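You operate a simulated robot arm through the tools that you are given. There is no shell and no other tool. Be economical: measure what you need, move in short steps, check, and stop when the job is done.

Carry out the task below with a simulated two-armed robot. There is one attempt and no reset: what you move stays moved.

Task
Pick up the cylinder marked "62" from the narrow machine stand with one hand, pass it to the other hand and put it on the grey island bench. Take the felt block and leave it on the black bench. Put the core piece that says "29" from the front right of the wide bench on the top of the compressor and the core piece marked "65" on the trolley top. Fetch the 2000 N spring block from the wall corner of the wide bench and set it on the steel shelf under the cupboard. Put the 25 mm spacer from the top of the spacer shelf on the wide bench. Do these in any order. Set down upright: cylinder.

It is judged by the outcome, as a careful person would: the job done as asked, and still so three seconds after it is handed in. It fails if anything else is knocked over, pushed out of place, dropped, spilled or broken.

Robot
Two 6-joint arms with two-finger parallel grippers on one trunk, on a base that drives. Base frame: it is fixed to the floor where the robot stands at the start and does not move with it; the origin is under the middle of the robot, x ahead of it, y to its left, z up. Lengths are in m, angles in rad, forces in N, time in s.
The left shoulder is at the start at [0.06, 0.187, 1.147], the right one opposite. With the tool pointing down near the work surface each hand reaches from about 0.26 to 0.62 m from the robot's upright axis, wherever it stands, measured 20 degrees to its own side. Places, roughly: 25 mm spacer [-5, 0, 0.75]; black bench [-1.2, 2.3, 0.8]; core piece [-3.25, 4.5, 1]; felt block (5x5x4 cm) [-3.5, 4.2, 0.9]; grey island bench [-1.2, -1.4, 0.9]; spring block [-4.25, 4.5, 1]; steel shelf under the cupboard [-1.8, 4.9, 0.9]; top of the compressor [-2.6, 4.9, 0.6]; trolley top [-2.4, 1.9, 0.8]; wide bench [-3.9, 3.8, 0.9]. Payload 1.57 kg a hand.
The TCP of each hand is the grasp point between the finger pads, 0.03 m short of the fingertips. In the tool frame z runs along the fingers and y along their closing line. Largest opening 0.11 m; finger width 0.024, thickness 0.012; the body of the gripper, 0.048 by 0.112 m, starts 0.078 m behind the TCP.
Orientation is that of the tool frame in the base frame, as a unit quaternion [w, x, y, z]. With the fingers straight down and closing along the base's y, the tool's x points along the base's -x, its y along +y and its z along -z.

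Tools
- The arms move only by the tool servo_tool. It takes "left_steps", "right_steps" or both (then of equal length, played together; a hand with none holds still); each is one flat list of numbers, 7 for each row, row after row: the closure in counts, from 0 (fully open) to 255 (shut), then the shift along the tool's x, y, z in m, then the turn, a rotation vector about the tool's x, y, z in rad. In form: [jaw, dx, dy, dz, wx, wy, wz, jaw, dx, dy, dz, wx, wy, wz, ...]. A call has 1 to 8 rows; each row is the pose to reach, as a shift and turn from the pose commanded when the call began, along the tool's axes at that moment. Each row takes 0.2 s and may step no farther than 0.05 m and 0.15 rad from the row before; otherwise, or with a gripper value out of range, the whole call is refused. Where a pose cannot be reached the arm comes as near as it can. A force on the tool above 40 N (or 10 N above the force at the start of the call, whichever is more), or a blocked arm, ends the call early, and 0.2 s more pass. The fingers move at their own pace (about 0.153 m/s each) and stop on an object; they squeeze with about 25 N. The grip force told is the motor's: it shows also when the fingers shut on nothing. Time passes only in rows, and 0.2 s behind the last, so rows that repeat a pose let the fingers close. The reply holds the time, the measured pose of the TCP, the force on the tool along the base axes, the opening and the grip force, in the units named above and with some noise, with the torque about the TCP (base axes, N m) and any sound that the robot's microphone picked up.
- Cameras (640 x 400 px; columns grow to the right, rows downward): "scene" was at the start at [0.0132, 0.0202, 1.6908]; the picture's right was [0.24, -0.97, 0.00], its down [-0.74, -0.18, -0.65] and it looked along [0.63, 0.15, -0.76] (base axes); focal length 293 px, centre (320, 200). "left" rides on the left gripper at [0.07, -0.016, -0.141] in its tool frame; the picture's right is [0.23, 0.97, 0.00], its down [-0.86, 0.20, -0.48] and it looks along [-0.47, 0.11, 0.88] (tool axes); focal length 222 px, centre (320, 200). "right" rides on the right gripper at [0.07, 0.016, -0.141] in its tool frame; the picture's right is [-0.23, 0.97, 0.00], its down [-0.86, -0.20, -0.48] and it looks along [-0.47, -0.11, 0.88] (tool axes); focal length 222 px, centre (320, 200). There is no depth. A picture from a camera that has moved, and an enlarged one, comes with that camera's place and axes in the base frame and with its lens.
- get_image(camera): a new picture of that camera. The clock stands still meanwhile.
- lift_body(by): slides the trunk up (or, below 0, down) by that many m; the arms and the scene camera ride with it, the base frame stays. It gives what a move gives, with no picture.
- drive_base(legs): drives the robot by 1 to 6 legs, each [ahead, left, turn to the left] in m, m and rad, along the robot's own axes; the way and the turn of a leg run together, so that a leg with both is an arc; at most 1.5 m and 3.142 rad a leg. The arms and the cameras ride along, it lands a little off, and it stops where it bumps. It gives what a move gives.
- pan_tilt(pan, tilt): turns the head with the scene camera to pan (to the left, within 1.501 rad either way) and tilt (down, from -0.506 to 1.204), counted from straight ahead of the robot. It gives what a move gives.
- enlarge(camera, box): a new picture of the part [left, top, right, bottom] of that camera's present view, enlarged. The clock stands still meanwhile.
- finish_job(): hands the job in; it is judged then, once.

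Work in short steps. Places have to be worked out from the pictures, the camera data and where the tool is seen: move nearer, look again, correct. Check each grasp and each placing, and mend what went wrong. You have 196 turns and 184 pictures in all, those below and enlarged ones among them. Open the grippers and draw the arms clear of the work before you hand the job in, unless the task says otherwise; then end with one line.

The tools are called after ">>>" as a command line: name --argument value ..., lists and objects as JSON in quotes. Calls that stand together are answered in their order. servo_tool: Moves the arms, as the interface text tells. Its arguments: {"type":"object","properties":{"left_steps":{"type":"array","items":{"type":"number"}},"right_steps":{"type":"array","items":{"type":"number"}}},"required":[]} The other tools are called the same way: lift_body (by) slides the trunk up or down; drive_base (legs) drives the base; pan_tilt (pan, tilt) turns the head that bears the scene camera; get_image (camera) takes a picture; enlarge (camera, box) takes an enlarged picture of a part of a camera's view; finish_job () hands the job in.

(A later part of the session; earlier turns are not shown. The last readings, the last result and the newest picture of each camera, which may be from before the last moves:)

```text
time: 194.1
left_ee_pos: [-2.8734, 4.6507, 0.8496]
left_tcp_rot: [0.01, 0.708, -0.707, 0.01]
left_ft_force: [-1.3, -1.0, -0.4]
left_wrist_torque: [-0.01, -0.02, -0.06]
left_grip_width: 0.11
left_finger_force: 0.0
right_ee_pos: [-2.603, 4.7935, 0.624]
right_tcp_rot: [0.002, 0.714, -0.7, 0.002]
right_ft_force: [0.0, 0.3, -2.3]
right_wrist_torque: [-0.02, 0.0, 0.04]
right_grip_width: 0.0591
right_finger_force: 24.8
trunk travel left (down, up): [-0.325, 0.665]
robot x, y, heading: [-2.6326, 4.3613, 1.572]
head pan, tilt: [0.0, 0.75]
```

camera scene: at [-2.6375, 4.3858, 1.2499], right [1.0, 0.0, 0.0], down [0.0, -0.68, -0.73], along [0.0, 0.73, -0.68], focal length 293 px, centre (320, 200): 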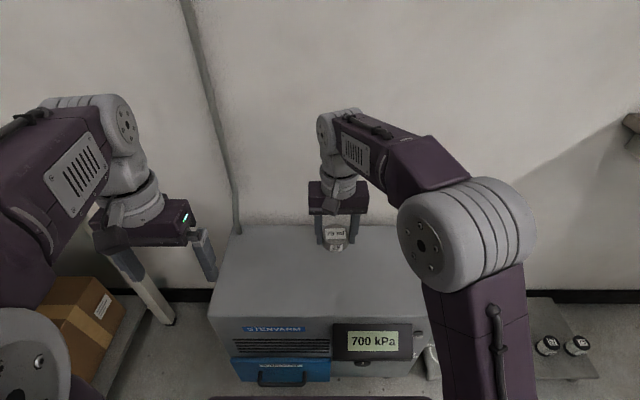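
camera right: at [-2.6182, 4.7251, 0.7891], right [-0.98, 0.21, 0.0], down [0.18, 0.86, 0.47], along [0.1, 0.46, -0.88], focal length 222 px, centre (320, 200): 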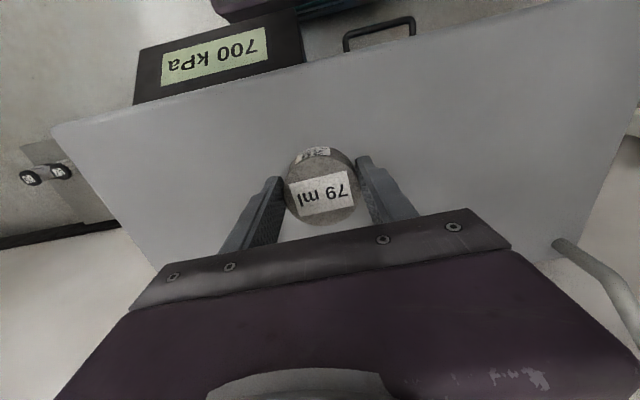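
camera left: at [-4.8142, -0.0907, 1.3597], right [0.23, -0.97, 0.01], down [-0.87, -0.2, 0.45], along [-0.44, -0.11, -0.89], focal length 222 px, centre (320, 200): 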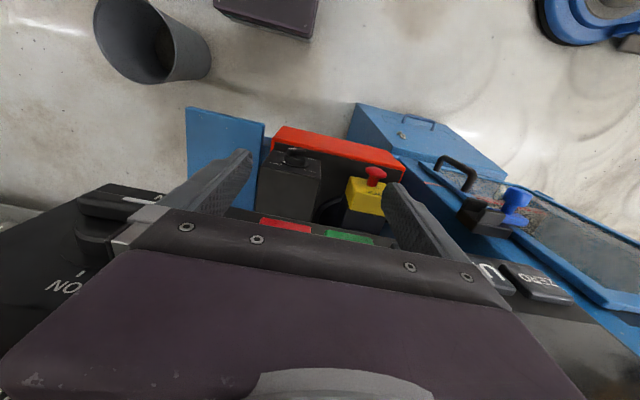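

No contact yet at 0.624; continuing down carefully.

>>> servo_tool --right_steps '[255, 0, 0, 0.005, 0, 0, 0, 255, 0, 0, 0.01, 0, 0, 0, 255, 0, 0, 0.015, 0, 0, 0, 255, 0, 0, 0.02, 0, 0, 0]'

>>> get_image --camera "right"

```text
time: 195.1
left_ee_pos: [-2.8728, 4.6508, 0.8519]
left_tcp_rot: [0.011, 0.708, -0.706, 0.01]
left_ft_force: [-0.4, -0.2, -0.1]
left_wrist_torque: [0.02, 0.02, -0.01]
left_grip_width: 0.11
left_finger_force: 0.0
right_ee_pos: [-2.6015, 4.7932, 0.6055]
right_tcp_rot: [0.003, 0.714, -0.7, 0.003]
right_ft_force: [0.5, -0.2, -2.4]
right_wrist_torque: [-0.06, -0.01, 0.0]
right_grip_width: 0.0588
right_finger_force: 25.0
trunk travel left (down, up): [-0.325, 0.665]
robot x, y, heading: [-2.6342, 4.3598, 1.577]
head pan, tilt: [0.0, 0.75]
```

```text
103 pictures are left
camera right: at [-2.6171, 4.724, 0.7452], right [-0.98, 0.21, 0.0], down [0.18, 0.86, 0.47], along [0.1, 0.46, -0.88], focal length 222 px, centre (320, 200)
```

right: 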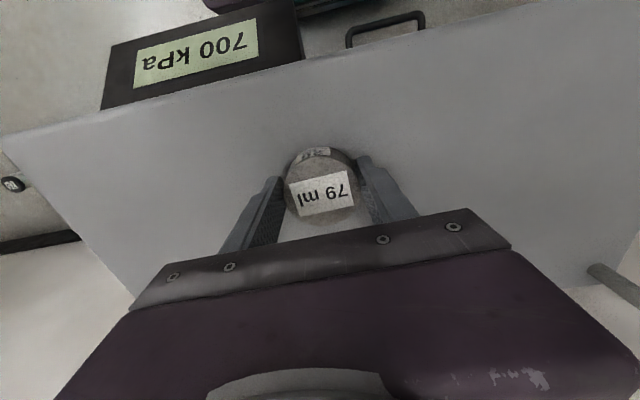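

>>> servo_tool --right_steps '[255, 0, 0, 0.004, 0, 0, 0, 255, 0, 0, 0.008, 0, 0, 0, 255, 0, 0, 0.012, 0, 0, 0, 255, 0, 0, 0.016, 0, 0, 0]'

```text
time: 196.1
left_ee_pos: [-2.8722, 4.6479, 0.8526]
left_tcp_rot: [0.008, 0.708, -0.706, 0.01]
left_ft_force: [-0.9, -0.1, 0.4]
left_wrist_torque: [0.02, -0.01, -0.01]
left_grip_width: 0.1098
left_finger_force: 0.0
right_ee_pos: [-2.6025, 4.7942, 0.5909]
right_tcp_rot: [-0.001, 0.714, -0.7, 0.0]
right_ft_force: [4.1, 2.4, 24.5]
right_wrist_torque: [-0.03, -0.09, -0.11]
right_grip_width: 0.0594
right_finger_force: 24.3
trunk travel left (down, up): [-0.325, 0.665]
robot x, y, heading: [-2.6359, 4.3591, 1.577]
head pan, tilt: [0.0, 0.75]
```

Contact (24 N). Easing up, releasing and rising straight.

>>> servo_tool --right_steps '[255, 0, 0, -0.002, 0, 0, 0, 150, 0, 0, -0.002, 0, 0, 0, 0, 0, 0, -0.002, 0, 0, 0, 0, 0, 0, -0.002, 0, 0, 0, 0, 0, 0, -0.04, 0, 0, 0, 0, 0, 0, -0.08, 0, 0, 0, 0, 0, 0, -0.12, 0, 0, 0]'

>>> lift_body --by 0.4

>>> get_image --camera "right"

```text
time: 197.7
left_ee_pos: [-2.8731, 4.649, 0.8521]
left_tcp_rot: [0.009, 0.708, -0.707, 0.01]
left_ft_force: [-0.5, -0.1, 0.4]
left_wrist_torque: [-0.01, -0.03, -0.03]
left_grip_width: 0.11
left_finger_force: 0.1
right_ee_pos: [-2.6036, 4.7942, 0.7093]
right_tcp_rot: [0.002, 0.715, -0.699, 0.002]
right_ft_force: [0.4, 0.7, 0.7]
right_wrist_torque: [0.0, -0.03, -0.02]
right_grip_width: 0.11
right_finger_force: 0.1
trunk travel left (down, up): [-0.325, 0.665]
robot x, y, heading: [-2.6368, 4.3593, 1.571]
head pan, tilt: [0.0, 0.75]
```

```text
time: 201.6
left_ee_pos: [-2.8725, 4.6504, 1.2515]
left_tcp_rot: [0.01, 0.707, -0.707, 0.01]
left_ft_force: [0.5, -0.7, 0.1]
left_wrist_torque: [-0.01, -0.01, 0.0]
left_grip_width: 0.1102
left_finger_force: 0.2
right_ee_pos: [-2.6026, 4.7935, 1.1094]
right_tcp_rot: [0.002, 0.715, -0.699, 0.002]
right_ft_force: [0.2, -0.1, 0.2]
right_wrist_torque: [0.01, 0.0, -0.02]
right_grip_width: 0.11
right_finger_force: 0.0
trunk travel left (down, up): [-0.725, 0.265]
robot x, y, heading: [-2.6326, 4.363, 1.577]
head pan, tilt: [0.0, 0.75]
```

```text
102 pictures are left
camera right: at [-2.6181, 4.7241, 1.2492], right [-0.98, 0.21, 0.0], down [0.18, 0.86, 0.47], along [0.1, 0.46, -0.88], focal length 222 px, centre (320, 200)
```

right: 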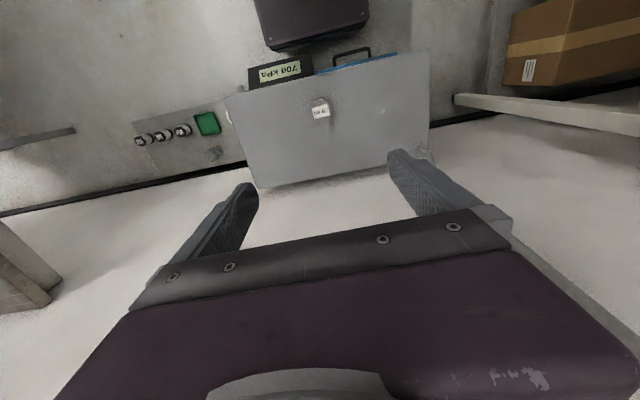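

"29" is on the compressor top. Next is the spring block in the wall corner, reached from the bench's far (−x) side; I'll drive around the bench's south end.

>>> drive_base --legs '[[-1.22, 0.14, 0], [-1.25, 0.14, 0], [0, 1.0, 0], [0, 1.0, 0]]'

>>> pan_tilt --pan 0 --tilt 0.6

>>> get_image --camera "scene"

```text
time: 223.3
left_ee_pos: [-5.162, 2.2311, 1.2513]
left_tcp_rot: [-0.011, -0.698, 0.716, -0.01]
left_ft_force: [1.5, 0.5, 0.2]
left_wrist_torque: [0.0, -0.01, 0.01]
left_grip_width: 0.1099
left_finger_force: 0.0
right_ee_pos: [-4.8894, 2.3699, 1.1081]
right_tcp_rot: [-0.001, -0.705, 0.709, -0.002]
right_ft_force: [-0.4, 0.6, -0.5]
right_wrist_torque: [0.03, 0.01, 0.0]
right_grip_width: 0.1098
right_finger_force: 0.0
trunk travel left (down, up): [-0.725, 0.265]
robot x, y, heading: [-4.9322, 1.9379, 1.548]
head pan, tilt: [0.0, 0.75]
```

```text
time: 224.0
left_ee_pos: [-5.163, 2.2339, 1.251]
left_tcp_rot: [-0.01, -0.698, 0.715, -0.012]
left_ft_force: [-0.4, 0.0, 0.3]
left_wrist_torque: [-0.01, 0.01, 0.01]
left_grip_width: 0.11
left_finger_force: 0.1
right_ee_pos: [-4.8899, 2.3684, 1.1087]
right_tcp_rot: [-0.002, -0.706, 0.709, -0.002]
right_ft_force: [-0.3, 0.7, 0.8]
right_wrist_torque: [0.03, -0.02, -0.02]
right_grip_width: 0.1101
right_finger_force: 0.0
trunk travel left (down, up): [-0.725, 0.265]
robot x, y, heading: [-4.9316, 1.9371, 1.551]
head pan, tilt: [0.0, 0.6]
```

```text
101 pictures are left
camera scene: at [-4.9351, 1.9673, 1.6627], right [1.0, -0.02, 0.0], down [-0.01, -0.57, -0.82], along [0.02, 0.82, -0.57], focal length 293 px, centre (320, 200)
```

scene: 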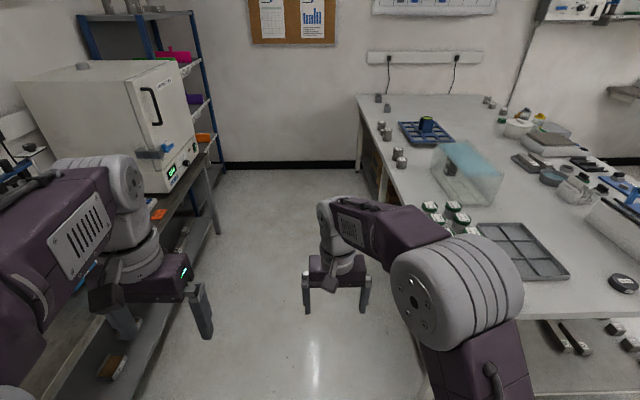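

The lane on the far side is clear. Driving north and then turning right to face the corner.

>>> drive_base --legs '[[1.1, 0, 0.02], [1.1, 0, 0], [0, 0, -1.57]]'

>>> get_image --camera "scene"

>>> get_image --camera "left"

```text
time: 238.7
left_ee_pos: [-4.6315, 4.3614, 1.2512]
left_tcp_rot: [-0.014, 0.007, 1.0, 0.0]
left_ft_force: [0.3, -0.7, -0.8]
left_wrist_torque: [-0.01, 0.03, -0.01]
left_grip_width: 0.1097
left_finger_force: 0.0
right_ee_pos: [-4.4932, 4.0888, 1.1086]
right_tcp_rot: [-0.002, -0.001, 1.0, 0.0]
right_ft_force: [-0.5, -0.2, 0.4]
right_wrist_torque: [0.01, 0.0, -0.03]
right_grip_width: 0.1101
right_finger_force: 0.0
trunk travel left (down, up): [-0.725, 0.265]
robot x, y, heading: [-4.9273, 4.1289, -0.012]
head pan, tilt: [0.0, 0.6]
```

```text
100 pictures are left
camera scene: at [-4.8993, 4.129, 1.6627], right [-0.01, -1.0, 0.0], down [-0.56, 0.01, -0.83], along [0.82, -0.01, -0.56], focal length 293 px, centre (320, 200)
```

scene: 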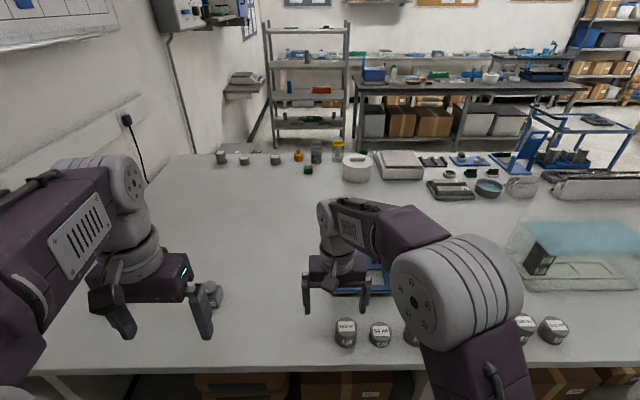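

```text
99 pictures are left
camera left: at [-4.6982, 4.3452, 1.3947], right [-0.21, 0.98, 0.01], down [0.87, 0.19, 0.45], along [0.44, 0.1, -0.89], focal length 222 px, centre (320, 200)
```

left: 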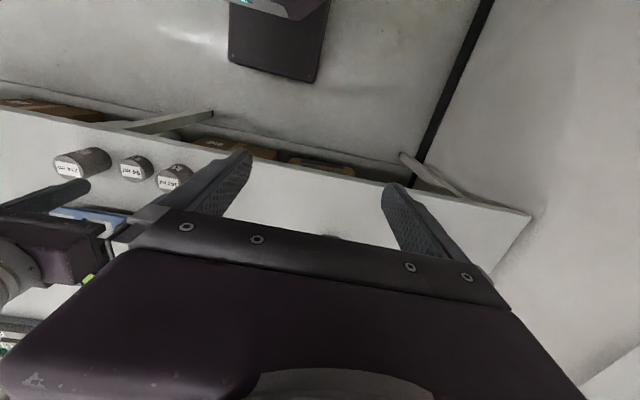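

The left arm hides the spring blocks. I'll move both hands to the right so the scene camera sees the corner.

>>> servo_tool --left_steps '[0, 0, -0.03, 0, 0, 0, 0, 0, 0, -0.06, 0, 0, 0, 0, 0, 0, -0.09, 0, 0, 0, 0, 0, 0, -0.12, 0, 0, 0, 0, 0, 0.01, -0.15, 0, 0, 0, 0, 0, 0.02, -0.18, 0, 0, 0, 0]' --right_steps '[0, 0, -0.04, 0, 0, 0, 0, 0, 0, -0.08, 0, 0, 0, 0, 0, 0, -0.12, 0, 0, 0, 0, 0, 0, -0.16, 0, 0, 0, 0, 0, 0, -0.2, 0, 0, 0, 0, 0, 0, -0.24, 0, 0, 0, 0]'

>>> get_image --camera "scene"

```text
time: 240.1
left_ee_pos: [-4.6546, 4.1798, 1.2522]
left_tcp_rot: [-0.015, 0.007, 1.0, 0.002]
left_ft_force: [0.3, -1.1, -0.4]
left_wrist_torque: [0.04, 0.03, 0.0]
left_grip_width: 0.1097
left_finger_force: 0.2
right_ee_pos: [-4.4927, 3.8464, 1.1091]
right_tcp_rot: [-0.002, -0.001, 1.0, 0.001]
right_ft_force: [-0.4, -0.3, 0.9]
right_wrist_torque: [0.01, -0.01, -0.02]
right_grip_width: 0.1099
right_finger_force: 0.0
trunk travel left (down, up): [-0.725, 0.265]
robot x, y, heading: [-4.9219, 4.1317, -0.013]
head pan, tilt: [0.0, 0.6]
```

```text
98 pictures are left
camera scene: at [-4.8993, 4.1263, 1.6627], right [-0.01, -1.0, 0.0], down [-0.56, 0.01, -0.83], along [0.82, -0.01, -0.56], focal length 293 px, centre (320, 200)
```

scene: 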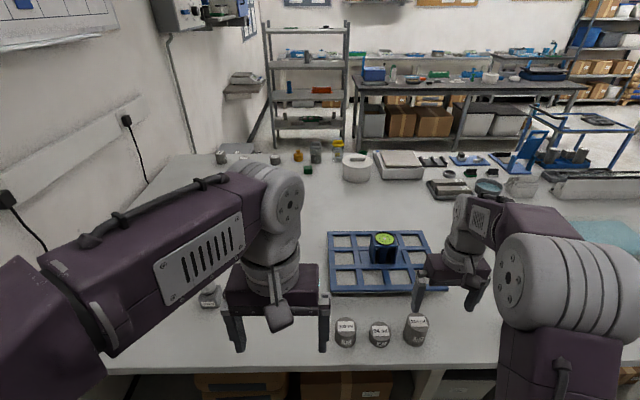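

Better to look straight down with the left hand camera: move forward 0.12 and put the left hand over the corner.

>>> drive_base --legs '[[0.13, 0.1, 0.012]]'

>>> servo_tool --left_steps '[0, -0.025, 0.035, 0, 0, 0, 0, 0, -0.05, 0.07, 0, 0, 0, 0, 0, -0.075, 0.105, 0, 0, 0, 0, 0, -0.1, 0.14, 0, 0, 0, 0, 0, -0.125, 0.175, 0, 0, 0, 0, 0, -0.15, 0.21, 0, 0, 0, 0, 0, -0.18, 0.23, 0, 0, 0, 0]'

>>> get_image --camera "left"

>>> get_image --camera "scene"

```text
time: 241.5
left_ee_pos: [-4.526, 4.2841, 1.2538]
left_tcp_rot: [-0.015, 0.001, 1.0, 0.0]
left_ft_force: [-0.2, 0.9, -0.1]
left_wrist_torque: [-0.02, 0.0, -0.01]
left_grip_width: 0.1099
left_finger_force: 0.1
right_ee_pos: [-4.359, 3.9519, 1.1096]
right_tcp_rot: [-0.002, -0.009, 1.0, 0.001]
right_ft_force: [-1.0, 0.2, 0.5]
right_wrist_torque: [-0.03, -0.01, -0.01]
right_grip_width: 0.1102
right_finger_force: 0.0
trunk travel left (down, up): [-0.725, 0.265]
robot x, y, heading: [-4.7975, 4.2249, 0.001]
head pan, tilt: [0.0, 0.6]
```

```text
time: 243.1
left_ee_pos: [-4.3421, 4.5155, 1.2463]
left_tcp_rot: [-0.015, 0.002, 1.0, -0.001]
left_ft_force: [0.1, 0.3, -0.5]
left_wrist_torque: [-0.03, 0.04, -0.02]
left_grip_width: 0.1101
left_finger_force: 0.1
right_ee_pos: [-4.3552, 3.9546, 1.1085]
right_tcp_rot: [-0.004, -0.009, 1.0, -0.001]
right_ft_force: [0.1, -0.2, 0.5]
right_wrist_torque: [-0.03, 0.01, 0.01]
right_grip_width: 0.1103
right_finger_force: 0.1
trunk travel left (down, up): [-0.725, 0.265]
robot x, y, heading: [-4.7926, 4.2262, 0.002]
head pan, tilt: [0.0, 0.6]
```

```text
97 pictures are left
camera left: at [-4.4085, 4.4995, 1.3898], right [-0.22, 0.97, 0.01], down [0.87, 0.2, 0.45], along [0.44, 0.11, -0.89], focal length 222 px, centre (320, 200)
```

left: 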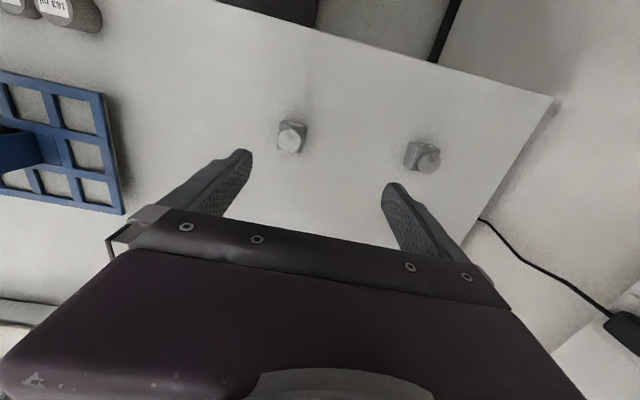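

```text
96 pictures are left
camera scene: at [-4.766, 4.2296, 1.6627], right [0.0, -1.0, 0.0], down [-0.57, 0.0, -0.82], along [0.82, 0.0, -0.57], focal length 293 px, centre (320, 200)
```

scene: 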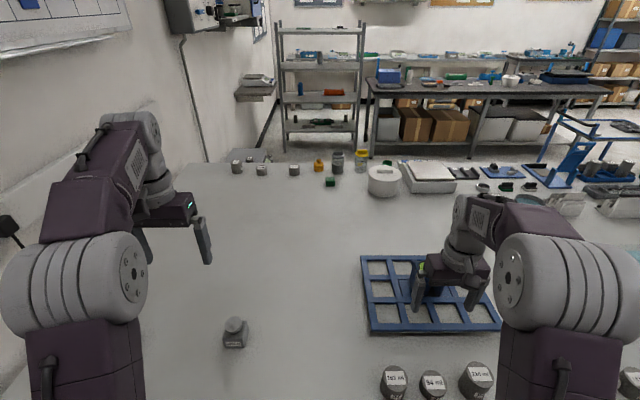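

>>> enlarge --camera "left" --box '[240, 90, 480, 210]'

>>> enlarge --camera "scene" --box '[200, 300, 280, 360]'

```text
2.67 times, centred on (360, 150) of left
camera zoom: at [-4.4085, 4.4995, 1.3898], right [-0.22, 0.97, 0.01], down [0.87, 0.2, 0.45], along [0.44, 0.11, -0.89], focal length 592 px, centre (213, 333)
```

zoom: 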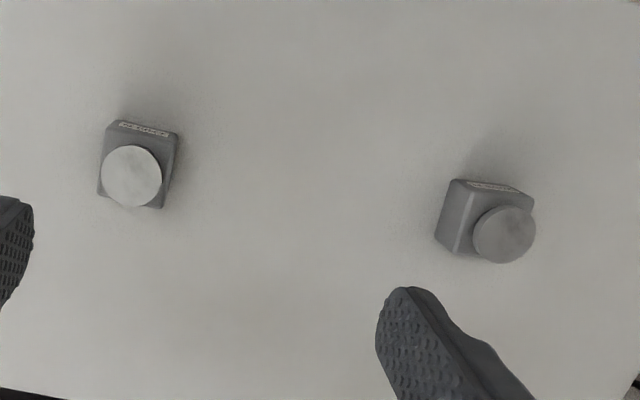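

```text
6.67 times, centred on (240, 330) of scene
camera zoom: at [-4.766, 4.2296, 1.6627], right [0.0, -1.0, 0.0], down [-0.57, 0.0, -0.82], along [0.82, 0.0, -0.57], focal length 1952 px, centre (853, -667)
```

zoom: 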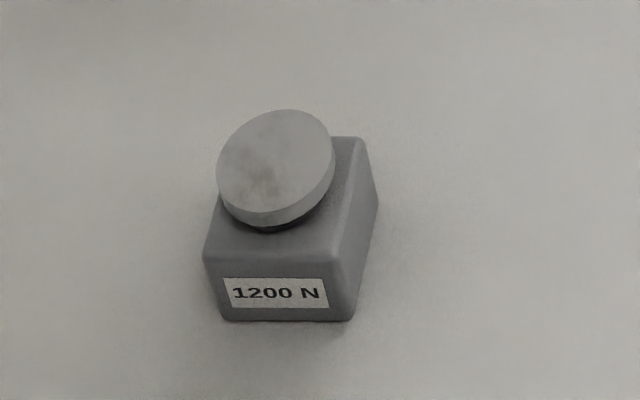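

The nearer one reads 1200 N, so the one by the wall (≈[-4.31, 4.76]) should be 2000 N. I'll shift left and lower the hand to read its label.

>>> drive_base --legs '[[0, 0.15, 0]]'

>>> servo_tool --left_steps '[0, 0.03, 0.01, 0.03, 0, 0, 0, 0, 0.06, 0.02, 0.06, 0, 0, 0, 0, 0.09, 0.03, 0.09, 0, 0, 0, 0, 0.12, 0.03, 0.12, 0, 0, 0]'

>>> get_image --camera "left"

```text
time: 244.5
left_ee_pos: [-4.3435, 4.6608, 1.247]
left_tcp_rot: [-0.015, 0.001, 1.0, 0.0]
left_ft_force: [-0.3, -0.3, 0.1]
left_wrist_torque: [0.05, 0.0, -0.01]
left_grip_width: 0.1096
left_finger_force: 0.0
right_ee_pos: [-4.3585, 4.1002, 1.1076]
right_tcp_rot: [-0.003, -0.008, 1.0, 0.002]
right_ft_force: [0.3, -0.5, 0.3]
right_wrist_torque: [0.04, -0.03, -0.01]
right_grip_width: 0.1099
right_finger_force: 0.0
trunk travel left (down, up): [-0.725, 0.265]
robot x, y, heading: [-4.7916, 4.3772, 0.001]
head pan, tilt: [0.0, 0.6]
```

```text
time: 245.5
left_ee_pos: [-4.4701, 4.6933, 1.1304]
left_tcp_rot: [-0.013, 0.003, 1.0, 0.0]
left_ft_force: [0.1, -0.1, -0.1]
left_wrist_torque: [0.0, -0.02, -0.04]
left_grip_width: 0.1101
left_finger_force: 0.1
right_ee_pos: [-4.3595, 4.1002, 1.1086]
right_tcp_rot: [-0.002, -0.007, 1.0, 0.001]
right_ft_force: [0.2, 0.2, 0.1]
right_wrist_torque: [-0.05, -0.03, 0.04]
right_grip_width: 0.1101
right_finger_force: 0.1
trunk travel left (down, up): [-0.725, 0.265]
robot x, y, heading: [-4.7903, 4.3779, -0.004]
head pan, tilt: [0.0, 0.6]
```

```text
93 pictures are left
camera left: at [-4.5362, 4.6771, 1.2742], right [-0.22, 0.97, 0.01], down [0.87, 0.2, 0.46], along [0.44, 0.11, -0.89], focal length 222 px, centre (320, 200)
```

left: 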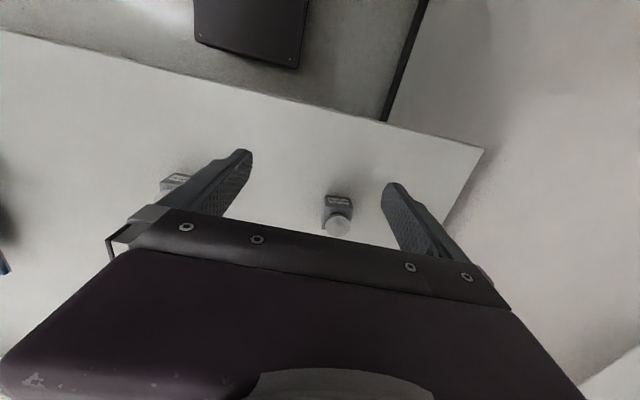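

>>> enlarge --camera "left" --box '[300, 180, 380, 240]'

>>> enlarge --camera "scene" --box '[60, 200, 320, 400]'

```text
6.67 times, centred on (340, 210) of left
camera zoom: at [-4.5362, 4.6771, 1.2742], right [-0.22, 0.97, 0.01], down [0.87, 0.2, 0.46], along [0.44, 0.11, -0.89], focal length 1481 px, centre (187, 133)
```

zoom: 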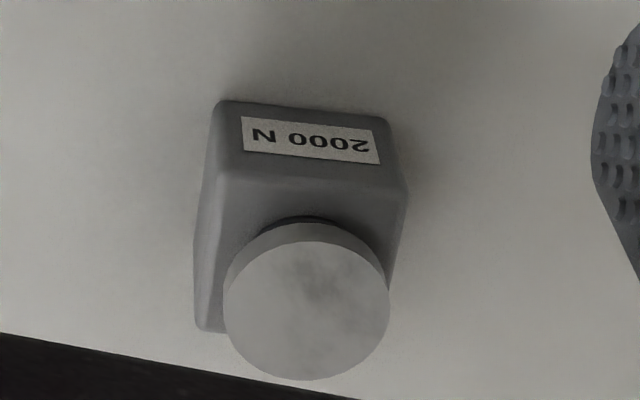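

```text
2.00 times, centred on (190, 300) of scene
camera zoom: at [-4.7701, 4.3769, 1.6628], right [0.0, -1.0, 0.0], down [-0.56, 0.0, -0.83], along [0.83, 0.0, -0.56], focal length 586 px, centre (580, 0)
```

zoom: 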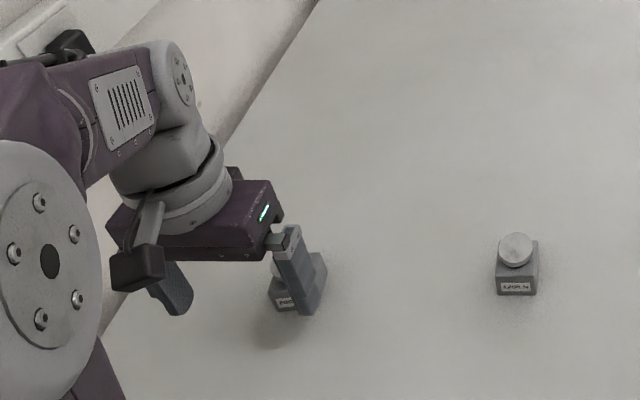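

Confirmed: "2000 N" at ≈[-4.32, 4.765], top z≈0.928. Moving the left hand above it.

>>> servo_tool --left_steps '[0, -0.04, 0.018, 0, 0, 0, 0, 0, -0.08, 0.036, 0, 0, 0, 0, 0, -0.12, 0.055, 0, 0, 0, 0, 0, -0.15, 0.072, 0, 0, 0, 0, 0, -0.15, 0.072, 0.04, 0, 0, 0, 0, -0.15, 0.072, 0.08, 0, 0, 0]'

>>> get_image --camera "left"

```text
time: 246.9
left_ee_pos: [-4.3211, 4.7663, 1.0455]
left_tcp_rot: [-0.015, 0.001, 1.0, -0.001]
left_ft_force: [-0.7, -0.1, -1.3]
left_wrist_torque: [0.02, 0.03, 0.03]
left_grip_width: 0.1103
left_finger_force: 0.1
right_ee_pos: [-4.3573, 4.1015, 1.1088]
right_tcp_rot: [-0.002, -0.009, 1.0, 0.0]
right_ft_force: [0.4, 1.1, -0.3]
right_wrist_torque: [-0.03, -0.02, -0.03]
right_grip_width: 0.1101
right_finger_force: 0.2
trunk travel left (down, up): [-0.725, 0.265]
robot x, y, heading: [-4.793, 4.3762, 0.0]
head pan, tilt: [0.0, 0.6]
```

```text
90 pictures are left
camera left: at [-4.3857, 4.7501, 1.1895], right [-0.22, 0.97, 0.01], down [0.87, 0.2, 0.45], along [0.44, 0.11, -0.89], focal length 222 px, centre (320, 200)
```

left: 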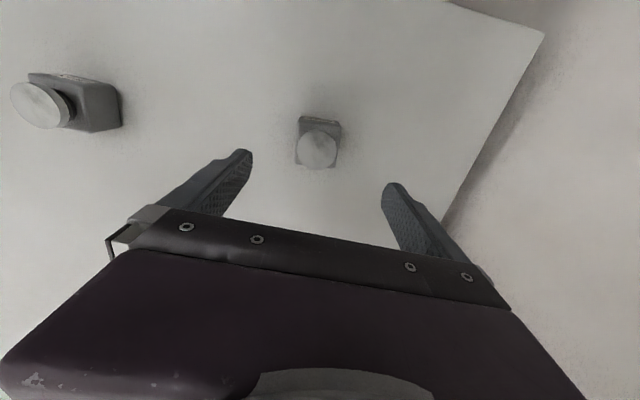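

Exactly centred. Lowering to z≈0.902 and gripping.

>>> servo_tool --left_steps '[0, 0, 0, 0.045, 0, 0, 0, 0, 0, 0, 0.09, 0, 0, 0, 0, 0, 0, 0.125, 0, 0, 0, 0, 0, 0, 0.143, 0, 0, 0, 255, 0, 0, 0.143, 0, 0, 0, 255, 0, 0, 0.143, 0, 0, 0, 255, 0, 0, 0.143, 0, 0, 0]'

>>> get_image --camera "left"

```text
time: 248.5
left_ee_pos: [-4.3243, 4.7649, 0.904]
left_tcp_rot: [-0.014, 0.0, 1.0, -0.002]
left_ft_force: [-0.3, 0.2, 1.1]
left_wrist_torque: [-0.03, -0.06, 0.03]
left_grip_width: 0.0576
left_finger_force: 25.2
right_ee_pos: [-4.3579, 4.1009, 1.1089]
right_tcp_rot: [-0.003, -0.008, 1.0, -0.001]
right_ft_force: [0.0, 0.2, 1.1]
right_wrist_torque: [-0.02, -0.03, 0.02]
right_grip_width: 0.1102
right_finger_force: 0.1
trunk travel left (down, up): [-0.725, 0.265]
robot x, y, heading: [-4.7929, 4.3762, 0.001]
head pan, tilt: [0.0, 0.6]
```

```text
89 pictures are left
camera left: at [-4.3901, 4.7487, 1.0466], right [-0.22, 0.97, 0.01], down [0.87, 0.2, 0.45], along [0.44, 0.11, -0.89], focal length 222 px, centre (320, 200)
```

left: 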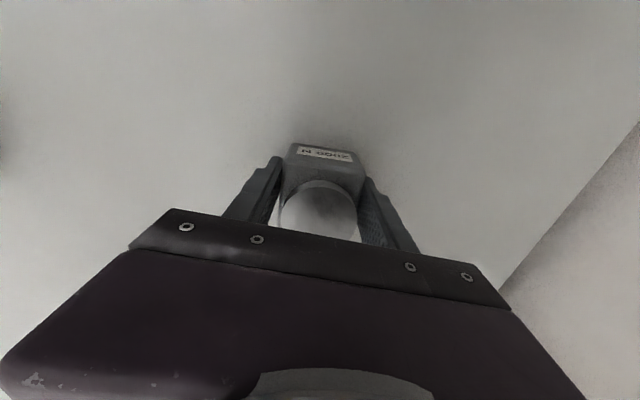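

Gripped at 0.0576 m. Lift, and back off from the bench.

>>> servo_tool --left_steps '[255, 0, 0, -0.03, 0, 0, 0, 255, 0, 0, -0.07, 0, 0, 0, 255, 0, 0, -0.11, 0, 0, 0, 255, 0, 0, -0.15, 0, 0, 0, 255, 0.04, -0.02, -0.18, 0, 0, 0, 255, 0.08, -0.04, -0.2, 0, 0, 0, 255, 0.12, -0.08, -0.2, 0, 0, 0]'

>>> drive_base --legs '[[-0.15, 0, 0]]'

>>> get_image --camera "left"

```text
refused: row 5 steps farther than a row can; nothing moved
```

```text
time: 249.8
left_ee_pos: [-4.4732, 4.7635, 0.9038]
left_tcp_rot: [-0.015, 0.0, 1.0, -0.001]
left_ft_force: [-0.9, 0.3, -7.3]
left_wrist_torque: [0.02, 0.05, 0.03]
left_grip_width: 0.0561
left_finger_force: 24.9
right_ee_pos: [-4.5066, 4.1018, 1.1089]
right_tcp_rot: [-0.003, -0.009, 1.0, 0.0]
right_ft_force: [0.1, -1.5, 0.2]
right_wrist_torque: [0.0, 0.01, -0.04]
right_grip_width: 0.1101
right_finger_force: 0.0
trunk travel left (down, up): [-0.725, 0.265]
robot x, y, heading: [-4.9434, 4.3771, -0.0]
head pan, tilt: [0.0, 0.6]
```

```text
88 pictures are left
camera left: at [-4.5393, 4.7487, 1.0463], right [-0.23, 0.97, 0.01], down [0.87, 0.2, 0.45], along [0.44, 0.11, -0.89], focal length 222 px, centre (320, 200)
```

left: 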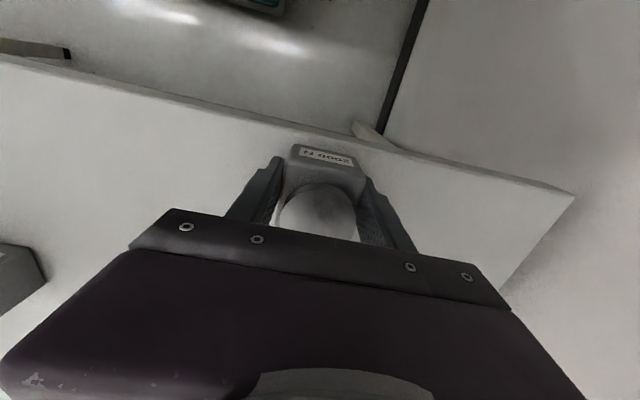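

The lift was refused but the block stayed gripped (7 N carried), only dragged a little. Lifting now straight up.

>>> servo_tool --left_steps '[255, 0, 0, -0.02, 0, 0, 0, 255, 0, 0, -0.06, 0, 0, 0, 255, 0, 0, -0.1, 0, 0, 0, 255, 0, 0, -0.14, 0, 0, 0, 255, 0, 0, -0.18, 0, 0, 0, 255, 0, -0.04, -0.2, 0, 0, 0, 255, 0, -0.08, -0.22, 0, 0, 0]'

>>> get_image --camera "left"

>>> get_image --camera "scene"

```text
time: 251.4
left_ee_pos: [-4.4674, 4.6816, 1.1244]
left_tcp_rot: [-0.015, 0.001, 1.0, 0.001]
left_ft_force: [-1.4, -0.4, -5.8]
left_wrist_torque: [0.03, 0.08, 0.02]
left_grip_width: 0.0558
left_finger_force: 25.4
right_ee_pos: [-4.5068, 4.1007, 1.1079]
right_tcp_rot: [-0.002, -0.01, 1.0, -0.001]
right_ft_force: [0.1, -0.3, 0.5]
right_wrist_torque: [0.03, -0.03, 0.02]
right_grip_width: 0.1101
right_finger_force: 0.2
trunk travel left (down, up): [-0.725, 0.265]
robot x, y, heading: [-4.9453, 4.3721, 0.006]
head pan, tilt: [0.0, 0.6]
```

```text
87 pictures are left
camera left: at [-4.5337, 4.6671, 1.2678], right [-0.23, 0.97, 0.01], down [0.87, 0.2, 0.45], along [0.44, 0.11, -0.89], focal length 222 px, centre (320, 200)
```

left: 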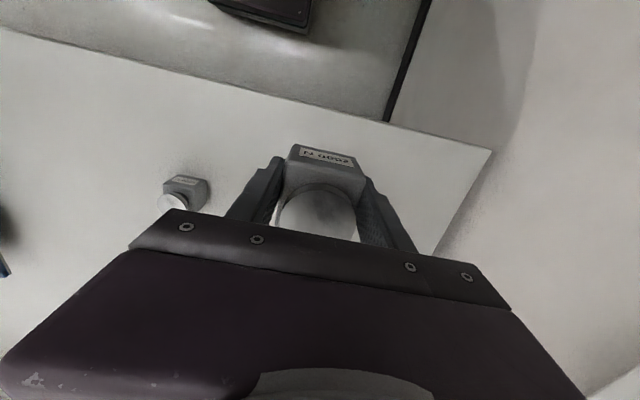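

```text
86 pictures are left
camera scene: at [-4.9175, 4.3757, 1.6627], right [0.0, -1.0, 0.0], down [-0.57, 0.0, -0.82], along [0.82, 0.0, -0.57], focal length 293 px, centre (320, 200)
```

scene: 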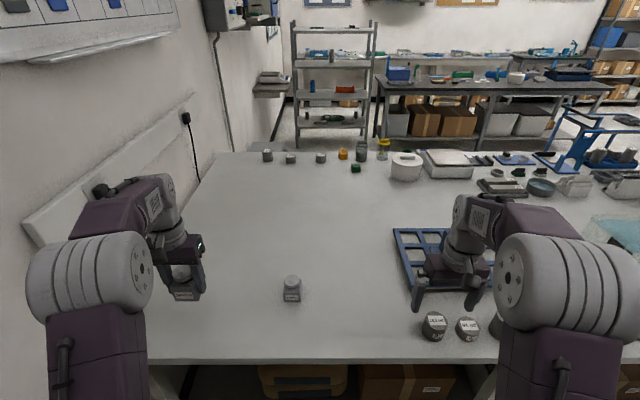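

Held well. I'll zoom on the wall shelf destination to plan, then drive around.

>>> enlarge --camera "scene" --box '[190, 0, 390, 130]'

>>> drive_base --legs '[[0, -1.2, 0], [0, -1.25, 0], [1.0, 0, 0], [1.02, 0, 0]]'

```text
3.08 times, centred on (290, 65) of scene
camera zoom: at [-4.9175, 4.3757, 1.6627], right [0.0, -1.0, 0.0], down [-0.57, 0.0, -0.82], along [0.82, 0.0, -0.57], focal length 901 px, centre (412, 615)
```

zoom: 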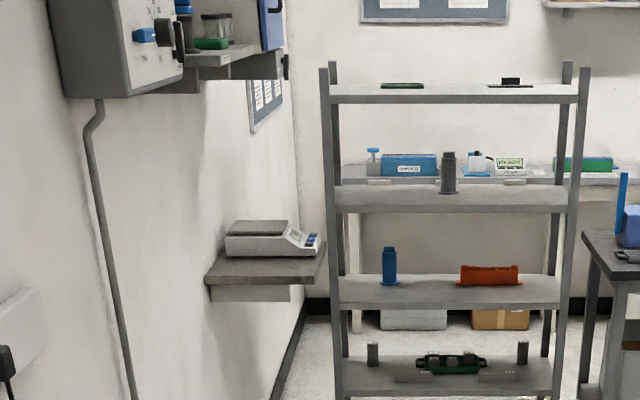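

```text
time: 273.1
left_ee_pos: [-2.4619, 2.2237, 1.1228]
left_tcp_rot: [-0.015, 0.003, 1.0, -0.002]
left_ft_force: [0.0, -0.2, -6.8]
left_wrist_torque: [-0.02, 0.05, -0.03]
left_grip_width: 0.0556
left_finger_force: 25.8
right_ee_pos: [-2.5029, 1.6403, 1.1089]
right_tcp_rot: [-0.003, -0.006, 1.0, -0.001]
right_ft_force: [-0.3, 0.4, -0.7]
right_wrist_torque: [0.0, 0.01, -0.01]
right_grip_width: 0.1101
right_finger_force: 0.1
trunk travel left (down, up): [-0.725, 0.265]
robot x, y, heading: [-2.9367, 1.9179, -0.003]
head pan, tilt: [0.0, 0.6]
```

I'll raise the trunk slightly, turn to face +y, drive up the lane and look at the shelf.

>>> lift_body --by 0.15

>>> drive_base --legs '[[0, 0, 1.57], [1.3, -0.1, 0], [0.5, -0.6, 0]]'

>>> get_image --camera "scene"

```text
time: 274.8
left_ee_pos: [-2.4619, 2.2222, 1.2737]
left_tcp_rot: [-0.015, 0.003, 1.0, -0.001]
left_ft_force: [-0.6, 0.5, -6.5]
left_wrist_torque: [-0.04, 0.02, -0.03]
left_grip_width: 0.0559
left_finger_force: 24.9
right_ee_pos: [-2.5026, 1.6401, 1.258]
right_tcp_rot: [-0.002, -0.007, 1.0, -0.001]
right_ft_force: [-0.3, -0.6, -0.4]
right_wrist_torque: [0.0, -0.02, 0.02]
right_grip_width: 0.1101
right_finger_force: 0.1
trunk travel left (down, up): [-0.875, 0.115]
robot x, y, heading: [-2.9393, 1.9152, -0.007]
head pan, tilt: [0.0, 0.6]
```

```text
time: 289.1
left_ee_pos: [-2.5392, 4.2111, 1.2725]
left_tcp_rot: [-0.01, -0.705, 0.709, -0.011]
left_ft_force: [0.2, 0.5, -7.1]
left_wrist_torque: [-0.04, -0.01, 0.01]
left_grip_width: 0.0559
left_finger_force: 24.8
right_ee_pos: [-1.9568, 4.1677, 1.2596]
right_tcp_rot: [0.001, 0.711, -0.703, 0.003]
right_ft_force: [-0.8, 0.6, 0.4]
right_wrist_torque: [-0.03, -0.03, -0.02]
right_grip_width: 0.1102
right_finger_force: 0.0
trunk travel left (down, up): [-0.875, 0.115]
robot x, y, heading: [-2.2338, 3.732, 1.567]
head pan, tilt: [0.0, 0.6]
```

```text
84 pictures are left
camera scene: at [-2.2369, 3.7629, 1.8127], right [1.0, -0.01, 0.0], down [0.0, -0.57, -0.82], along [0.01, 0.82, -0.57], focal length 293 px, centre (320, 200)
```

scene: 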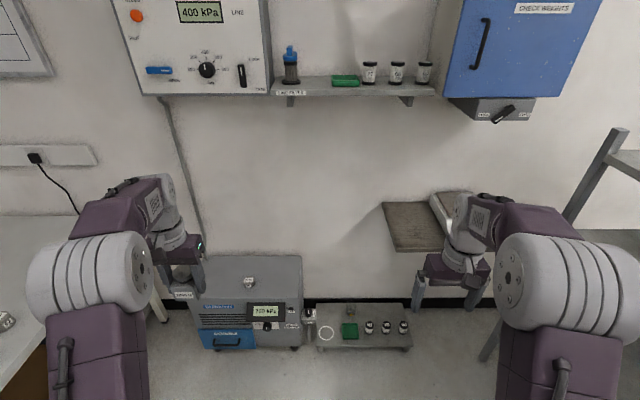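

The shelf under the "CHECK WEIGHTS" cupboard has a free left strip around [-1.81, 4.83]; the balance sits to its right. I'll bring the left hand to the robot's midline, tuck the right back, and line up.

>>> servo_tool --left_steps '[255, 0, -0.045, 0, 0, 0, 0, 255, 0, -0.09, 0, 0, 0, 0, 255, 0, -0.135, 0, 0, 0, 0, 255, 0, -0.18, 0, 0, 0, 0, 255, 0, -0.225, 0, 0, 0, 0, 255, 0, -0.26, 0, 0, 0, 0]' --right_steps '[0, 0.03, -0.01, 0, 0, 0, 0, 0, 0.06, -0.02, 0, 0, 0, 0, 0, 0.09, -0.03, 0, 0, 0, 0, 0, 0.12, -0.04, 0, 0, 0, 0, 0, 0.15, -0.05, 0, 0, 0, 0, 0, 0.18, -0.05, 0, 0, 0, 0]'

>>> drive_base --legs '[[0.2, -0.45, 0]]'

>>> lift_body --by -0.22

>>> get_image --camera "scene"

>>> get_image --camera "left"

```text
time: 290.5
left_ee_pos: [-2.2768, 4.2092, 1.2742]
left_tcp_rot: [-0.01, -0.705, 0.709, -0.011]
left_ft_force: [0.5, 1.1, -7.4]
left_wrist_torque: [0.0, -0.01, 0.0]
left_grip_width: 0.0558
left_finger_force: 25.4
right_ee_pos: [-1.9038, 3.9877, 1.2585]
right_tcp_rot: [0.002, 0.712, -0.702, 0.001]
right_ft_force: [0.5, -0.3, -0.3]
right_wrist_torque: [-0.02, 0.04, 0.01]
right_grip_width: 0.1099
right_finger_force: 0.1
trunk travel left (down, up): [-0.875, 0.115]
robot x, y, heading: [-2.233, 3.7323, 1.573]
head pan, tilt: [0.0, 0.6]
```

```text
time: 293.4
left_ee_pos: [-1.8227, 4.4051, 1.2745]
left_tcp_rot: [-0.009, -0.705, 0.709, -0.011]
left_ft_force: [0.2, -0.4, -7.3]
left_wrist_torque: [-0.03, 0.02, 0.01]
left_grip_width: 0.0558
left_finger_force: 24.9
right_ee_pos: [-1.4471, 4.1861, 1.2584]
right_tcp_rot: [0.001, 0.711, -0.703, 0.003]
right_ft_force: [0.2, 1.0, -0.2]
right_wrist_torque: [0.02, 0.0, 0.02]
right_grip_width: 0.11
right_finger_force: 0.0
trunk travel left (down, up): [-0.875, 0.115]
robot x, y, heading: [-1.776, 3.9326, 1.563]
head pan, tilt: [0.0, 0.6]
```

```text
time: 295.8
left_ee_pos: [-1.8205, 4.4064, 1.0551]
left_tcp_rot: [-0.01, -0.704, 0.71, -0.011]
left_ft_force: [0.3, -0.7, -6.9]
left_wrist_torque: [-0.05, -0.01, 0.0]
left_grip_width: 0.0559
left_finger_force: 24.6
right_ee_pos: [-1.4457, 4.1872, 1.0382]
right_tcp_rot: [0.002, 0.711, -0.703, 0.002]
right_ft_force: [0.3, -0.8, 0.5]
right_wrist_torque: [0.01, -0.02, -0.03]
right_grip_width: 0.1101
right_finger_force: 0.0
trunk travel left (down, up): [-0.655, 0.335]
robot x, y, heading: [-1.7725, 3.932, 1.56]
head pan, tilt: [0.0, 0.6]
```

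```text
83 pictures are left
camera scene: at [-1.7768, 3.9609, 1.5927], right [1.0, -0.01, 0.0], down [0.0, -0.57, -0.82], along [0.0, 0.82, -0.57], focal length 293 px, centre (320, 200)
```

scene: 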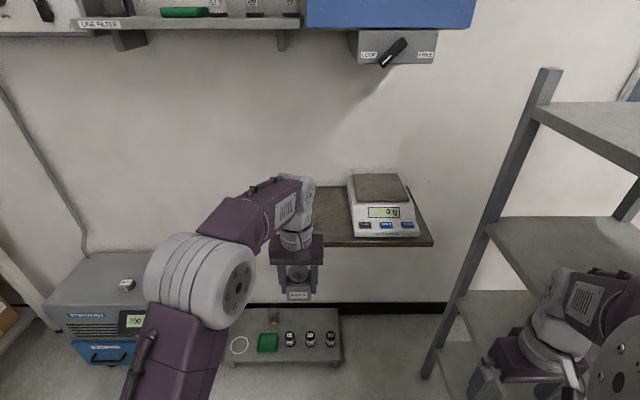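

```text
82 pictures are left
camera left: at [-1.8056, 4.3408, 1.1974], right [-0.98, -0.22, 0.01], down [-0.19, 0.87, 0.45], along [-0.1, 0.44, -0.89], focal length 222 px, centre (320, 200)
```

left: 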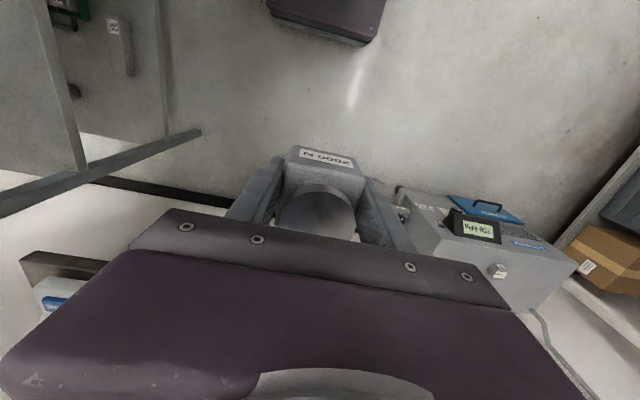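

The right elbow is close to the rack at the right. I'll bring the right hand forward and inward so its elbow folds in, then check.

>>> servo_tool --right_steps '[0, -0.035, 0.03, -0.01, 0, 0, 0, 0, -0.07, 0.06, -0.02, 0, 0, 0, 0, -0.105, 0.09, -0.03, 0, 0, 0, 0, -0.14, 0.12, -0.04, 0, 0, 0, 0, -0.15, 0.15, -0.05, 0, 0, 0]'

>>> drive_base --legs '[[0.2, 0.01, 0.008]]'

>>> get_image --camera "scene"

```text
time: 297.0
left_ee_pos: [-1.823, 4.4061, 1.0533]
left_tcp_rot: [-0.01, -0.705, 0.709, -0.011]
left_ft_force: [0.5, -0.7, -6.7]
left_wrist_torque: [-0.05, -0.01, -0.01]
left_grip_width: 0.0557
left_finger_force: 25.4
right_ee_pos: [-1.5989, 4.3345, 1.0863]
right_tcp_rot: [0.002, 0.711, -0.703, 0.003]
right_ft_force: [-0.3, 0.3, 0.1]
right_wrist_torque: [0.03, 0.0, 0.01]
right_grip_width: 0.1102
right_finger_force: 0.2
trunk travel left (down, up): [-0.655, 0.335]
robot x, y, heading: [-1.7756, 3.9262, 1.565]
head pan, tilt: [0.0, 0.6]
```

```text
time: 298.6
left_ee_pos: [-1.836, 4.6047, 1.0536]
left_tcp_rot: [0.01, 0.707, -0.707, 0.012]
left_ft_force: [1.1, 0.1, -7.0]
left_wrist_torque: [-0.04, -0.01, 0.02]
left_grip_width: 0.0559
left_finger_force: 25.2
right_ee_pos: [-1.6119, 4.5372, 1.0868]
right_tcp_rot: [0.002, 0.714, -0.7, 0.001]
right_ft_force: [-0.3, -0.3, 0.1]
right_wrist_torque: [-0.02, 0.0, 0.01]
right_grip_width: 0.1102
right_finger_force: 0.1
trunk travel left (down, up): [-0.655, 0.335]
robot x, y, heading: [-1.7815, 4.1287, 1.573]
head pan, tilt: [0.0, 0.6]
```

```text
81 pictures are left
camera scene: at [-1.7868, 4.1607, 1.5927], right [1.0, 0.0, 0.0], down [0.0, -0.57, -0.82], along [0.0, 0.82, -0.57], focal length 293 px, centre (320, 200)
```

scene: 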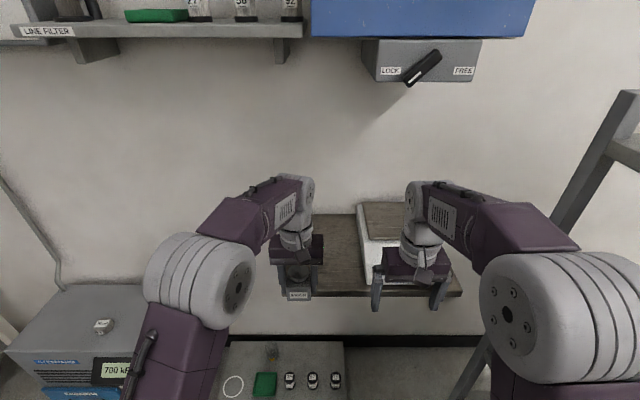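

The free strip is between x≈-1.89 and the balance at -1.65, so I'll aim for x≈-1.78. Adjust both hands (right one up and a bit right to clear the balance), then move forward.

>>> servo_tool --left_steps '[255, 0, -0.025, 0, 0, 0, 0, 255, 0, -0.05, 0, 0, 0, 0]' --right_steps '[0, 0.02, -0.02, -0.03, 0, 0, 0, 0, 0.05, -0.03, -0.06, 0, 0, 0]'

>>> drive_base --legs '[[0.22, 0, 0]]'

>>> get_image --camera "left"

>>> get_image --camera "scene"

```text
time: 299.2
left_ee_pos: [-1.7832, 4.6046, 1.0546]
left_tcp_rot: [0.01, 0.708, -0.706, 0.011]
left_ft_force: [-0.7, 0.1, -7.0]
left_wrist_torque: [-0.02, 0.02, -0.01]
left_grip_width: 0.0565
left_finger_force: 24.5
right_ee_pos: [-1.5786, 4.4855, 1.1468]
right_tcp_rot: [0.001, 0.715, -0.699, 0.002]
right_ft_force: [0.4, -0.2, 0.5]
right_wrist_torque: [0.03, -0.01, -0.01]
right_grip_width: 0.1101
right_finger_force: 0.1
trunk travel left (down, up): [-0.655, 0.335]
robot x, y, heading: [-1.7838, 4.1285, 1.578]
head pan, tilt: [0.0, 0.6]
```

```text
time: 300.9
left_ee_pos: [-1.786, 4.8252, 1.0538]
left_tcp_rot: [0.01, 0.707, -0.707, 0.011]
left_ft_force: [-0.3, 0.6, -7.1]
left_wrist_torque: [-0.06, 0.01, 0.04]
left_grip_width: 0.0558
left_finger_force: 24.6
right_ee_pos: [-1.5823, 4.7073, 1.1462]
right_tcp_rot: [0.002, 0.715, -0.699, 0.002]
right_ft_force: [-0.5, -0.7, -0.2]
right_wrist_torque: [-0.01, 0.01, -0.01]
right_grip_width: 0.1101
right_finger_force: 0.0
trunk travel left (down, up): [-0.655, 0.335]
robot x, y, heading: [-1.7866, 4.3509, 1.574]
head pan, tilt: [0.0, 0.6]
```

```text
80 pictures are left
camera left: at [-1.7698, 4.7598, 1.1977], right [-0.97, -0.23, 0.01], down [-0.2, 0.87, 0.45], along [-0.11, 0.44, -0.89], focal length 222 px, centre (320, 200)
```

left: 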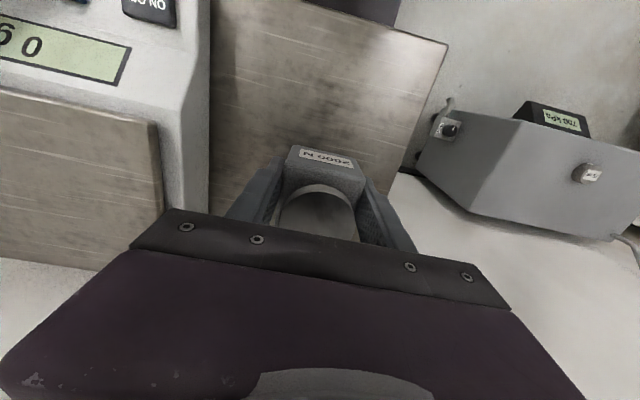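

```text
79 pictures are left
camera scene: at [-1.7873, 4.38, 1.5927], right [1.0, 0.0, 0.0], down [0.0, -0.57, -0.82], along [0.0, 0.82, -0.57], focal length 293 px, centre (320, 200)
```

scene: 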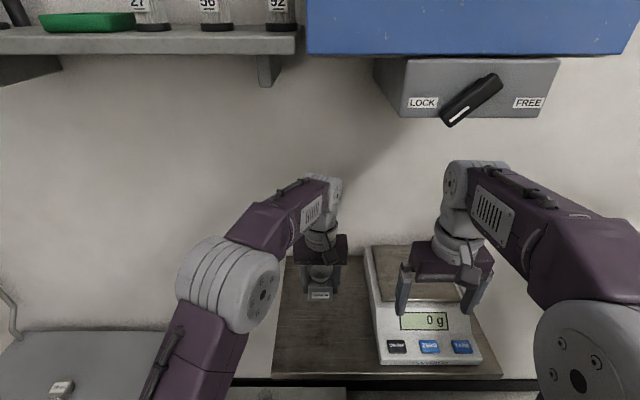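

Good: the spot directly below is clear shelf, ~0.12 m from its left edge and clear of the balance. Lowering.

>>> servo_tool --left_steps '[255, 0, 0, 0.035, 0, 0, 0, 255, 0, 0, 0.07, 0, 0, 0, 255, 0, 0, 0.095, 0, 0, 0, 255, 0, 0, 0.1, 0, 0, 0, 255, 0, 0, 0.105, 0, 0, 0]'

>>> get_image --camera "left"

```text
time: 302.1
left_ee_pos: [-1.7851, 4.8201, 0.9509]
left_tcp_rot: [0.008, 0.708, -0.706, 0.01]
left_ft_force: [0.1, 1.8, 23.2]
left_wrist_torque: [-0.12, 0.37, 0.07]
left_grip_width: 0.0556
left_finger_force: 25.2
right_ee_pos: [-1.5815, 4.7041, 1.1476]
right_tcp_rot: [0.001, 0.714, -0.7, 0.002]
right_ft_force: [0.0, 0.6, -0.3]
right_wrist_torque: [0.01, -0.02, -0.01]
right_grip_width: 0.1101
right_finger_force: 0.0
trunk travel left (down, up): [-0.655, 0.335]
robot x, y, heading: [-1.7878, 4.3486, 1.576]
head pan, tilt: [0.0, 0.6]
```

```text
78 pictures are left
camera left: at [-1.7697, 4.7543, 1.0946], right [-0.97, -0.23, 0.0], down [-0.2, 0.87, 0.46], along [-0.11, 0.44, -0.89], focal length 222 px, centre (320, 200)
```

left: 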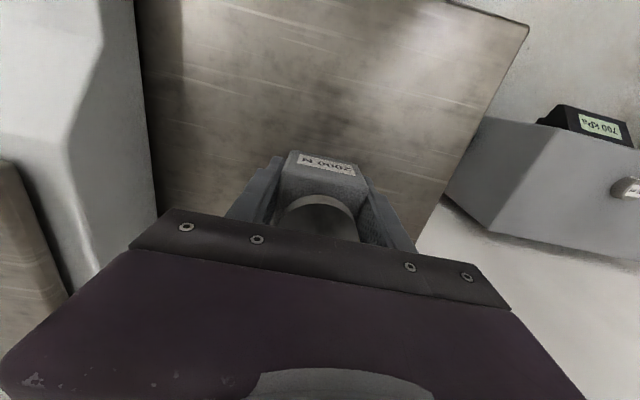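

It's down (23 N). Ease up 2 mm, release gently and rise.

>>> servo_tool --left_steps '[255, 0, 0, -0.003, 0, 0, 0, 150, 0, 0, -0.003, 0, 0, 0, 60, 0, 0, -0.003, 0, 0, 0, 60, 0, 0, -0.003, 0, 0, 0, 60, 0, 0, -0.04, 0, 0, 0, 60, 0, 0, -0.08, 0, 0, 0, 60, 0, 0, -0.11, 0, 0, 0]'

>>> get_image --camera "left"

```text
time: 303.7
left_ee_pos: [-1.7851, 4.8257, 1.0596]
left_tcp_rot: [0.011, 0.707, -0.707, 0.01]
left_ft_force: [0.5, 0.7, 0.8]
left_wrist_torque: [0.0, 0.01, 0.02]
left_grip_width: 0.0842
left_finger_force: 0.1
right_ee_pos: [-1.5816, 4.707, 1.1463]
right_tcp_rot: [0.001, 0.714, -0.7, 0.002]
right_ft_force: [1.2, 0.6, 0.2]
right_wrist_torque: [-0.03, 0.01, 0.02]
right_grip_width: 0.1098
right_finger_force: 0.2
trunk travel left (down, up): [-0.655, 0.335]
robot x, y, heading: [-1.7855, 4.3526, 1.576]
head pan, tilt: [0.0, 0.6]
```

```text
77 pictures are left
camera left: at [-1.77, 4.7595, 1.2036], right [-0.97, -0.23, 0.01], down [-0.2, 0.87, 0.45], along [-0.11, 0.44, -0.89], focal length 222 px, centre (320, 200)
```

left: 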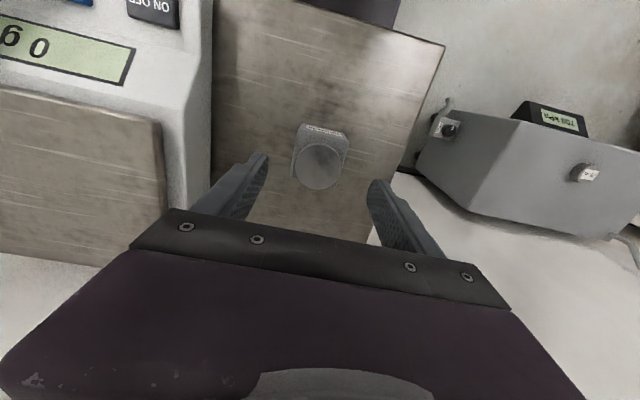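

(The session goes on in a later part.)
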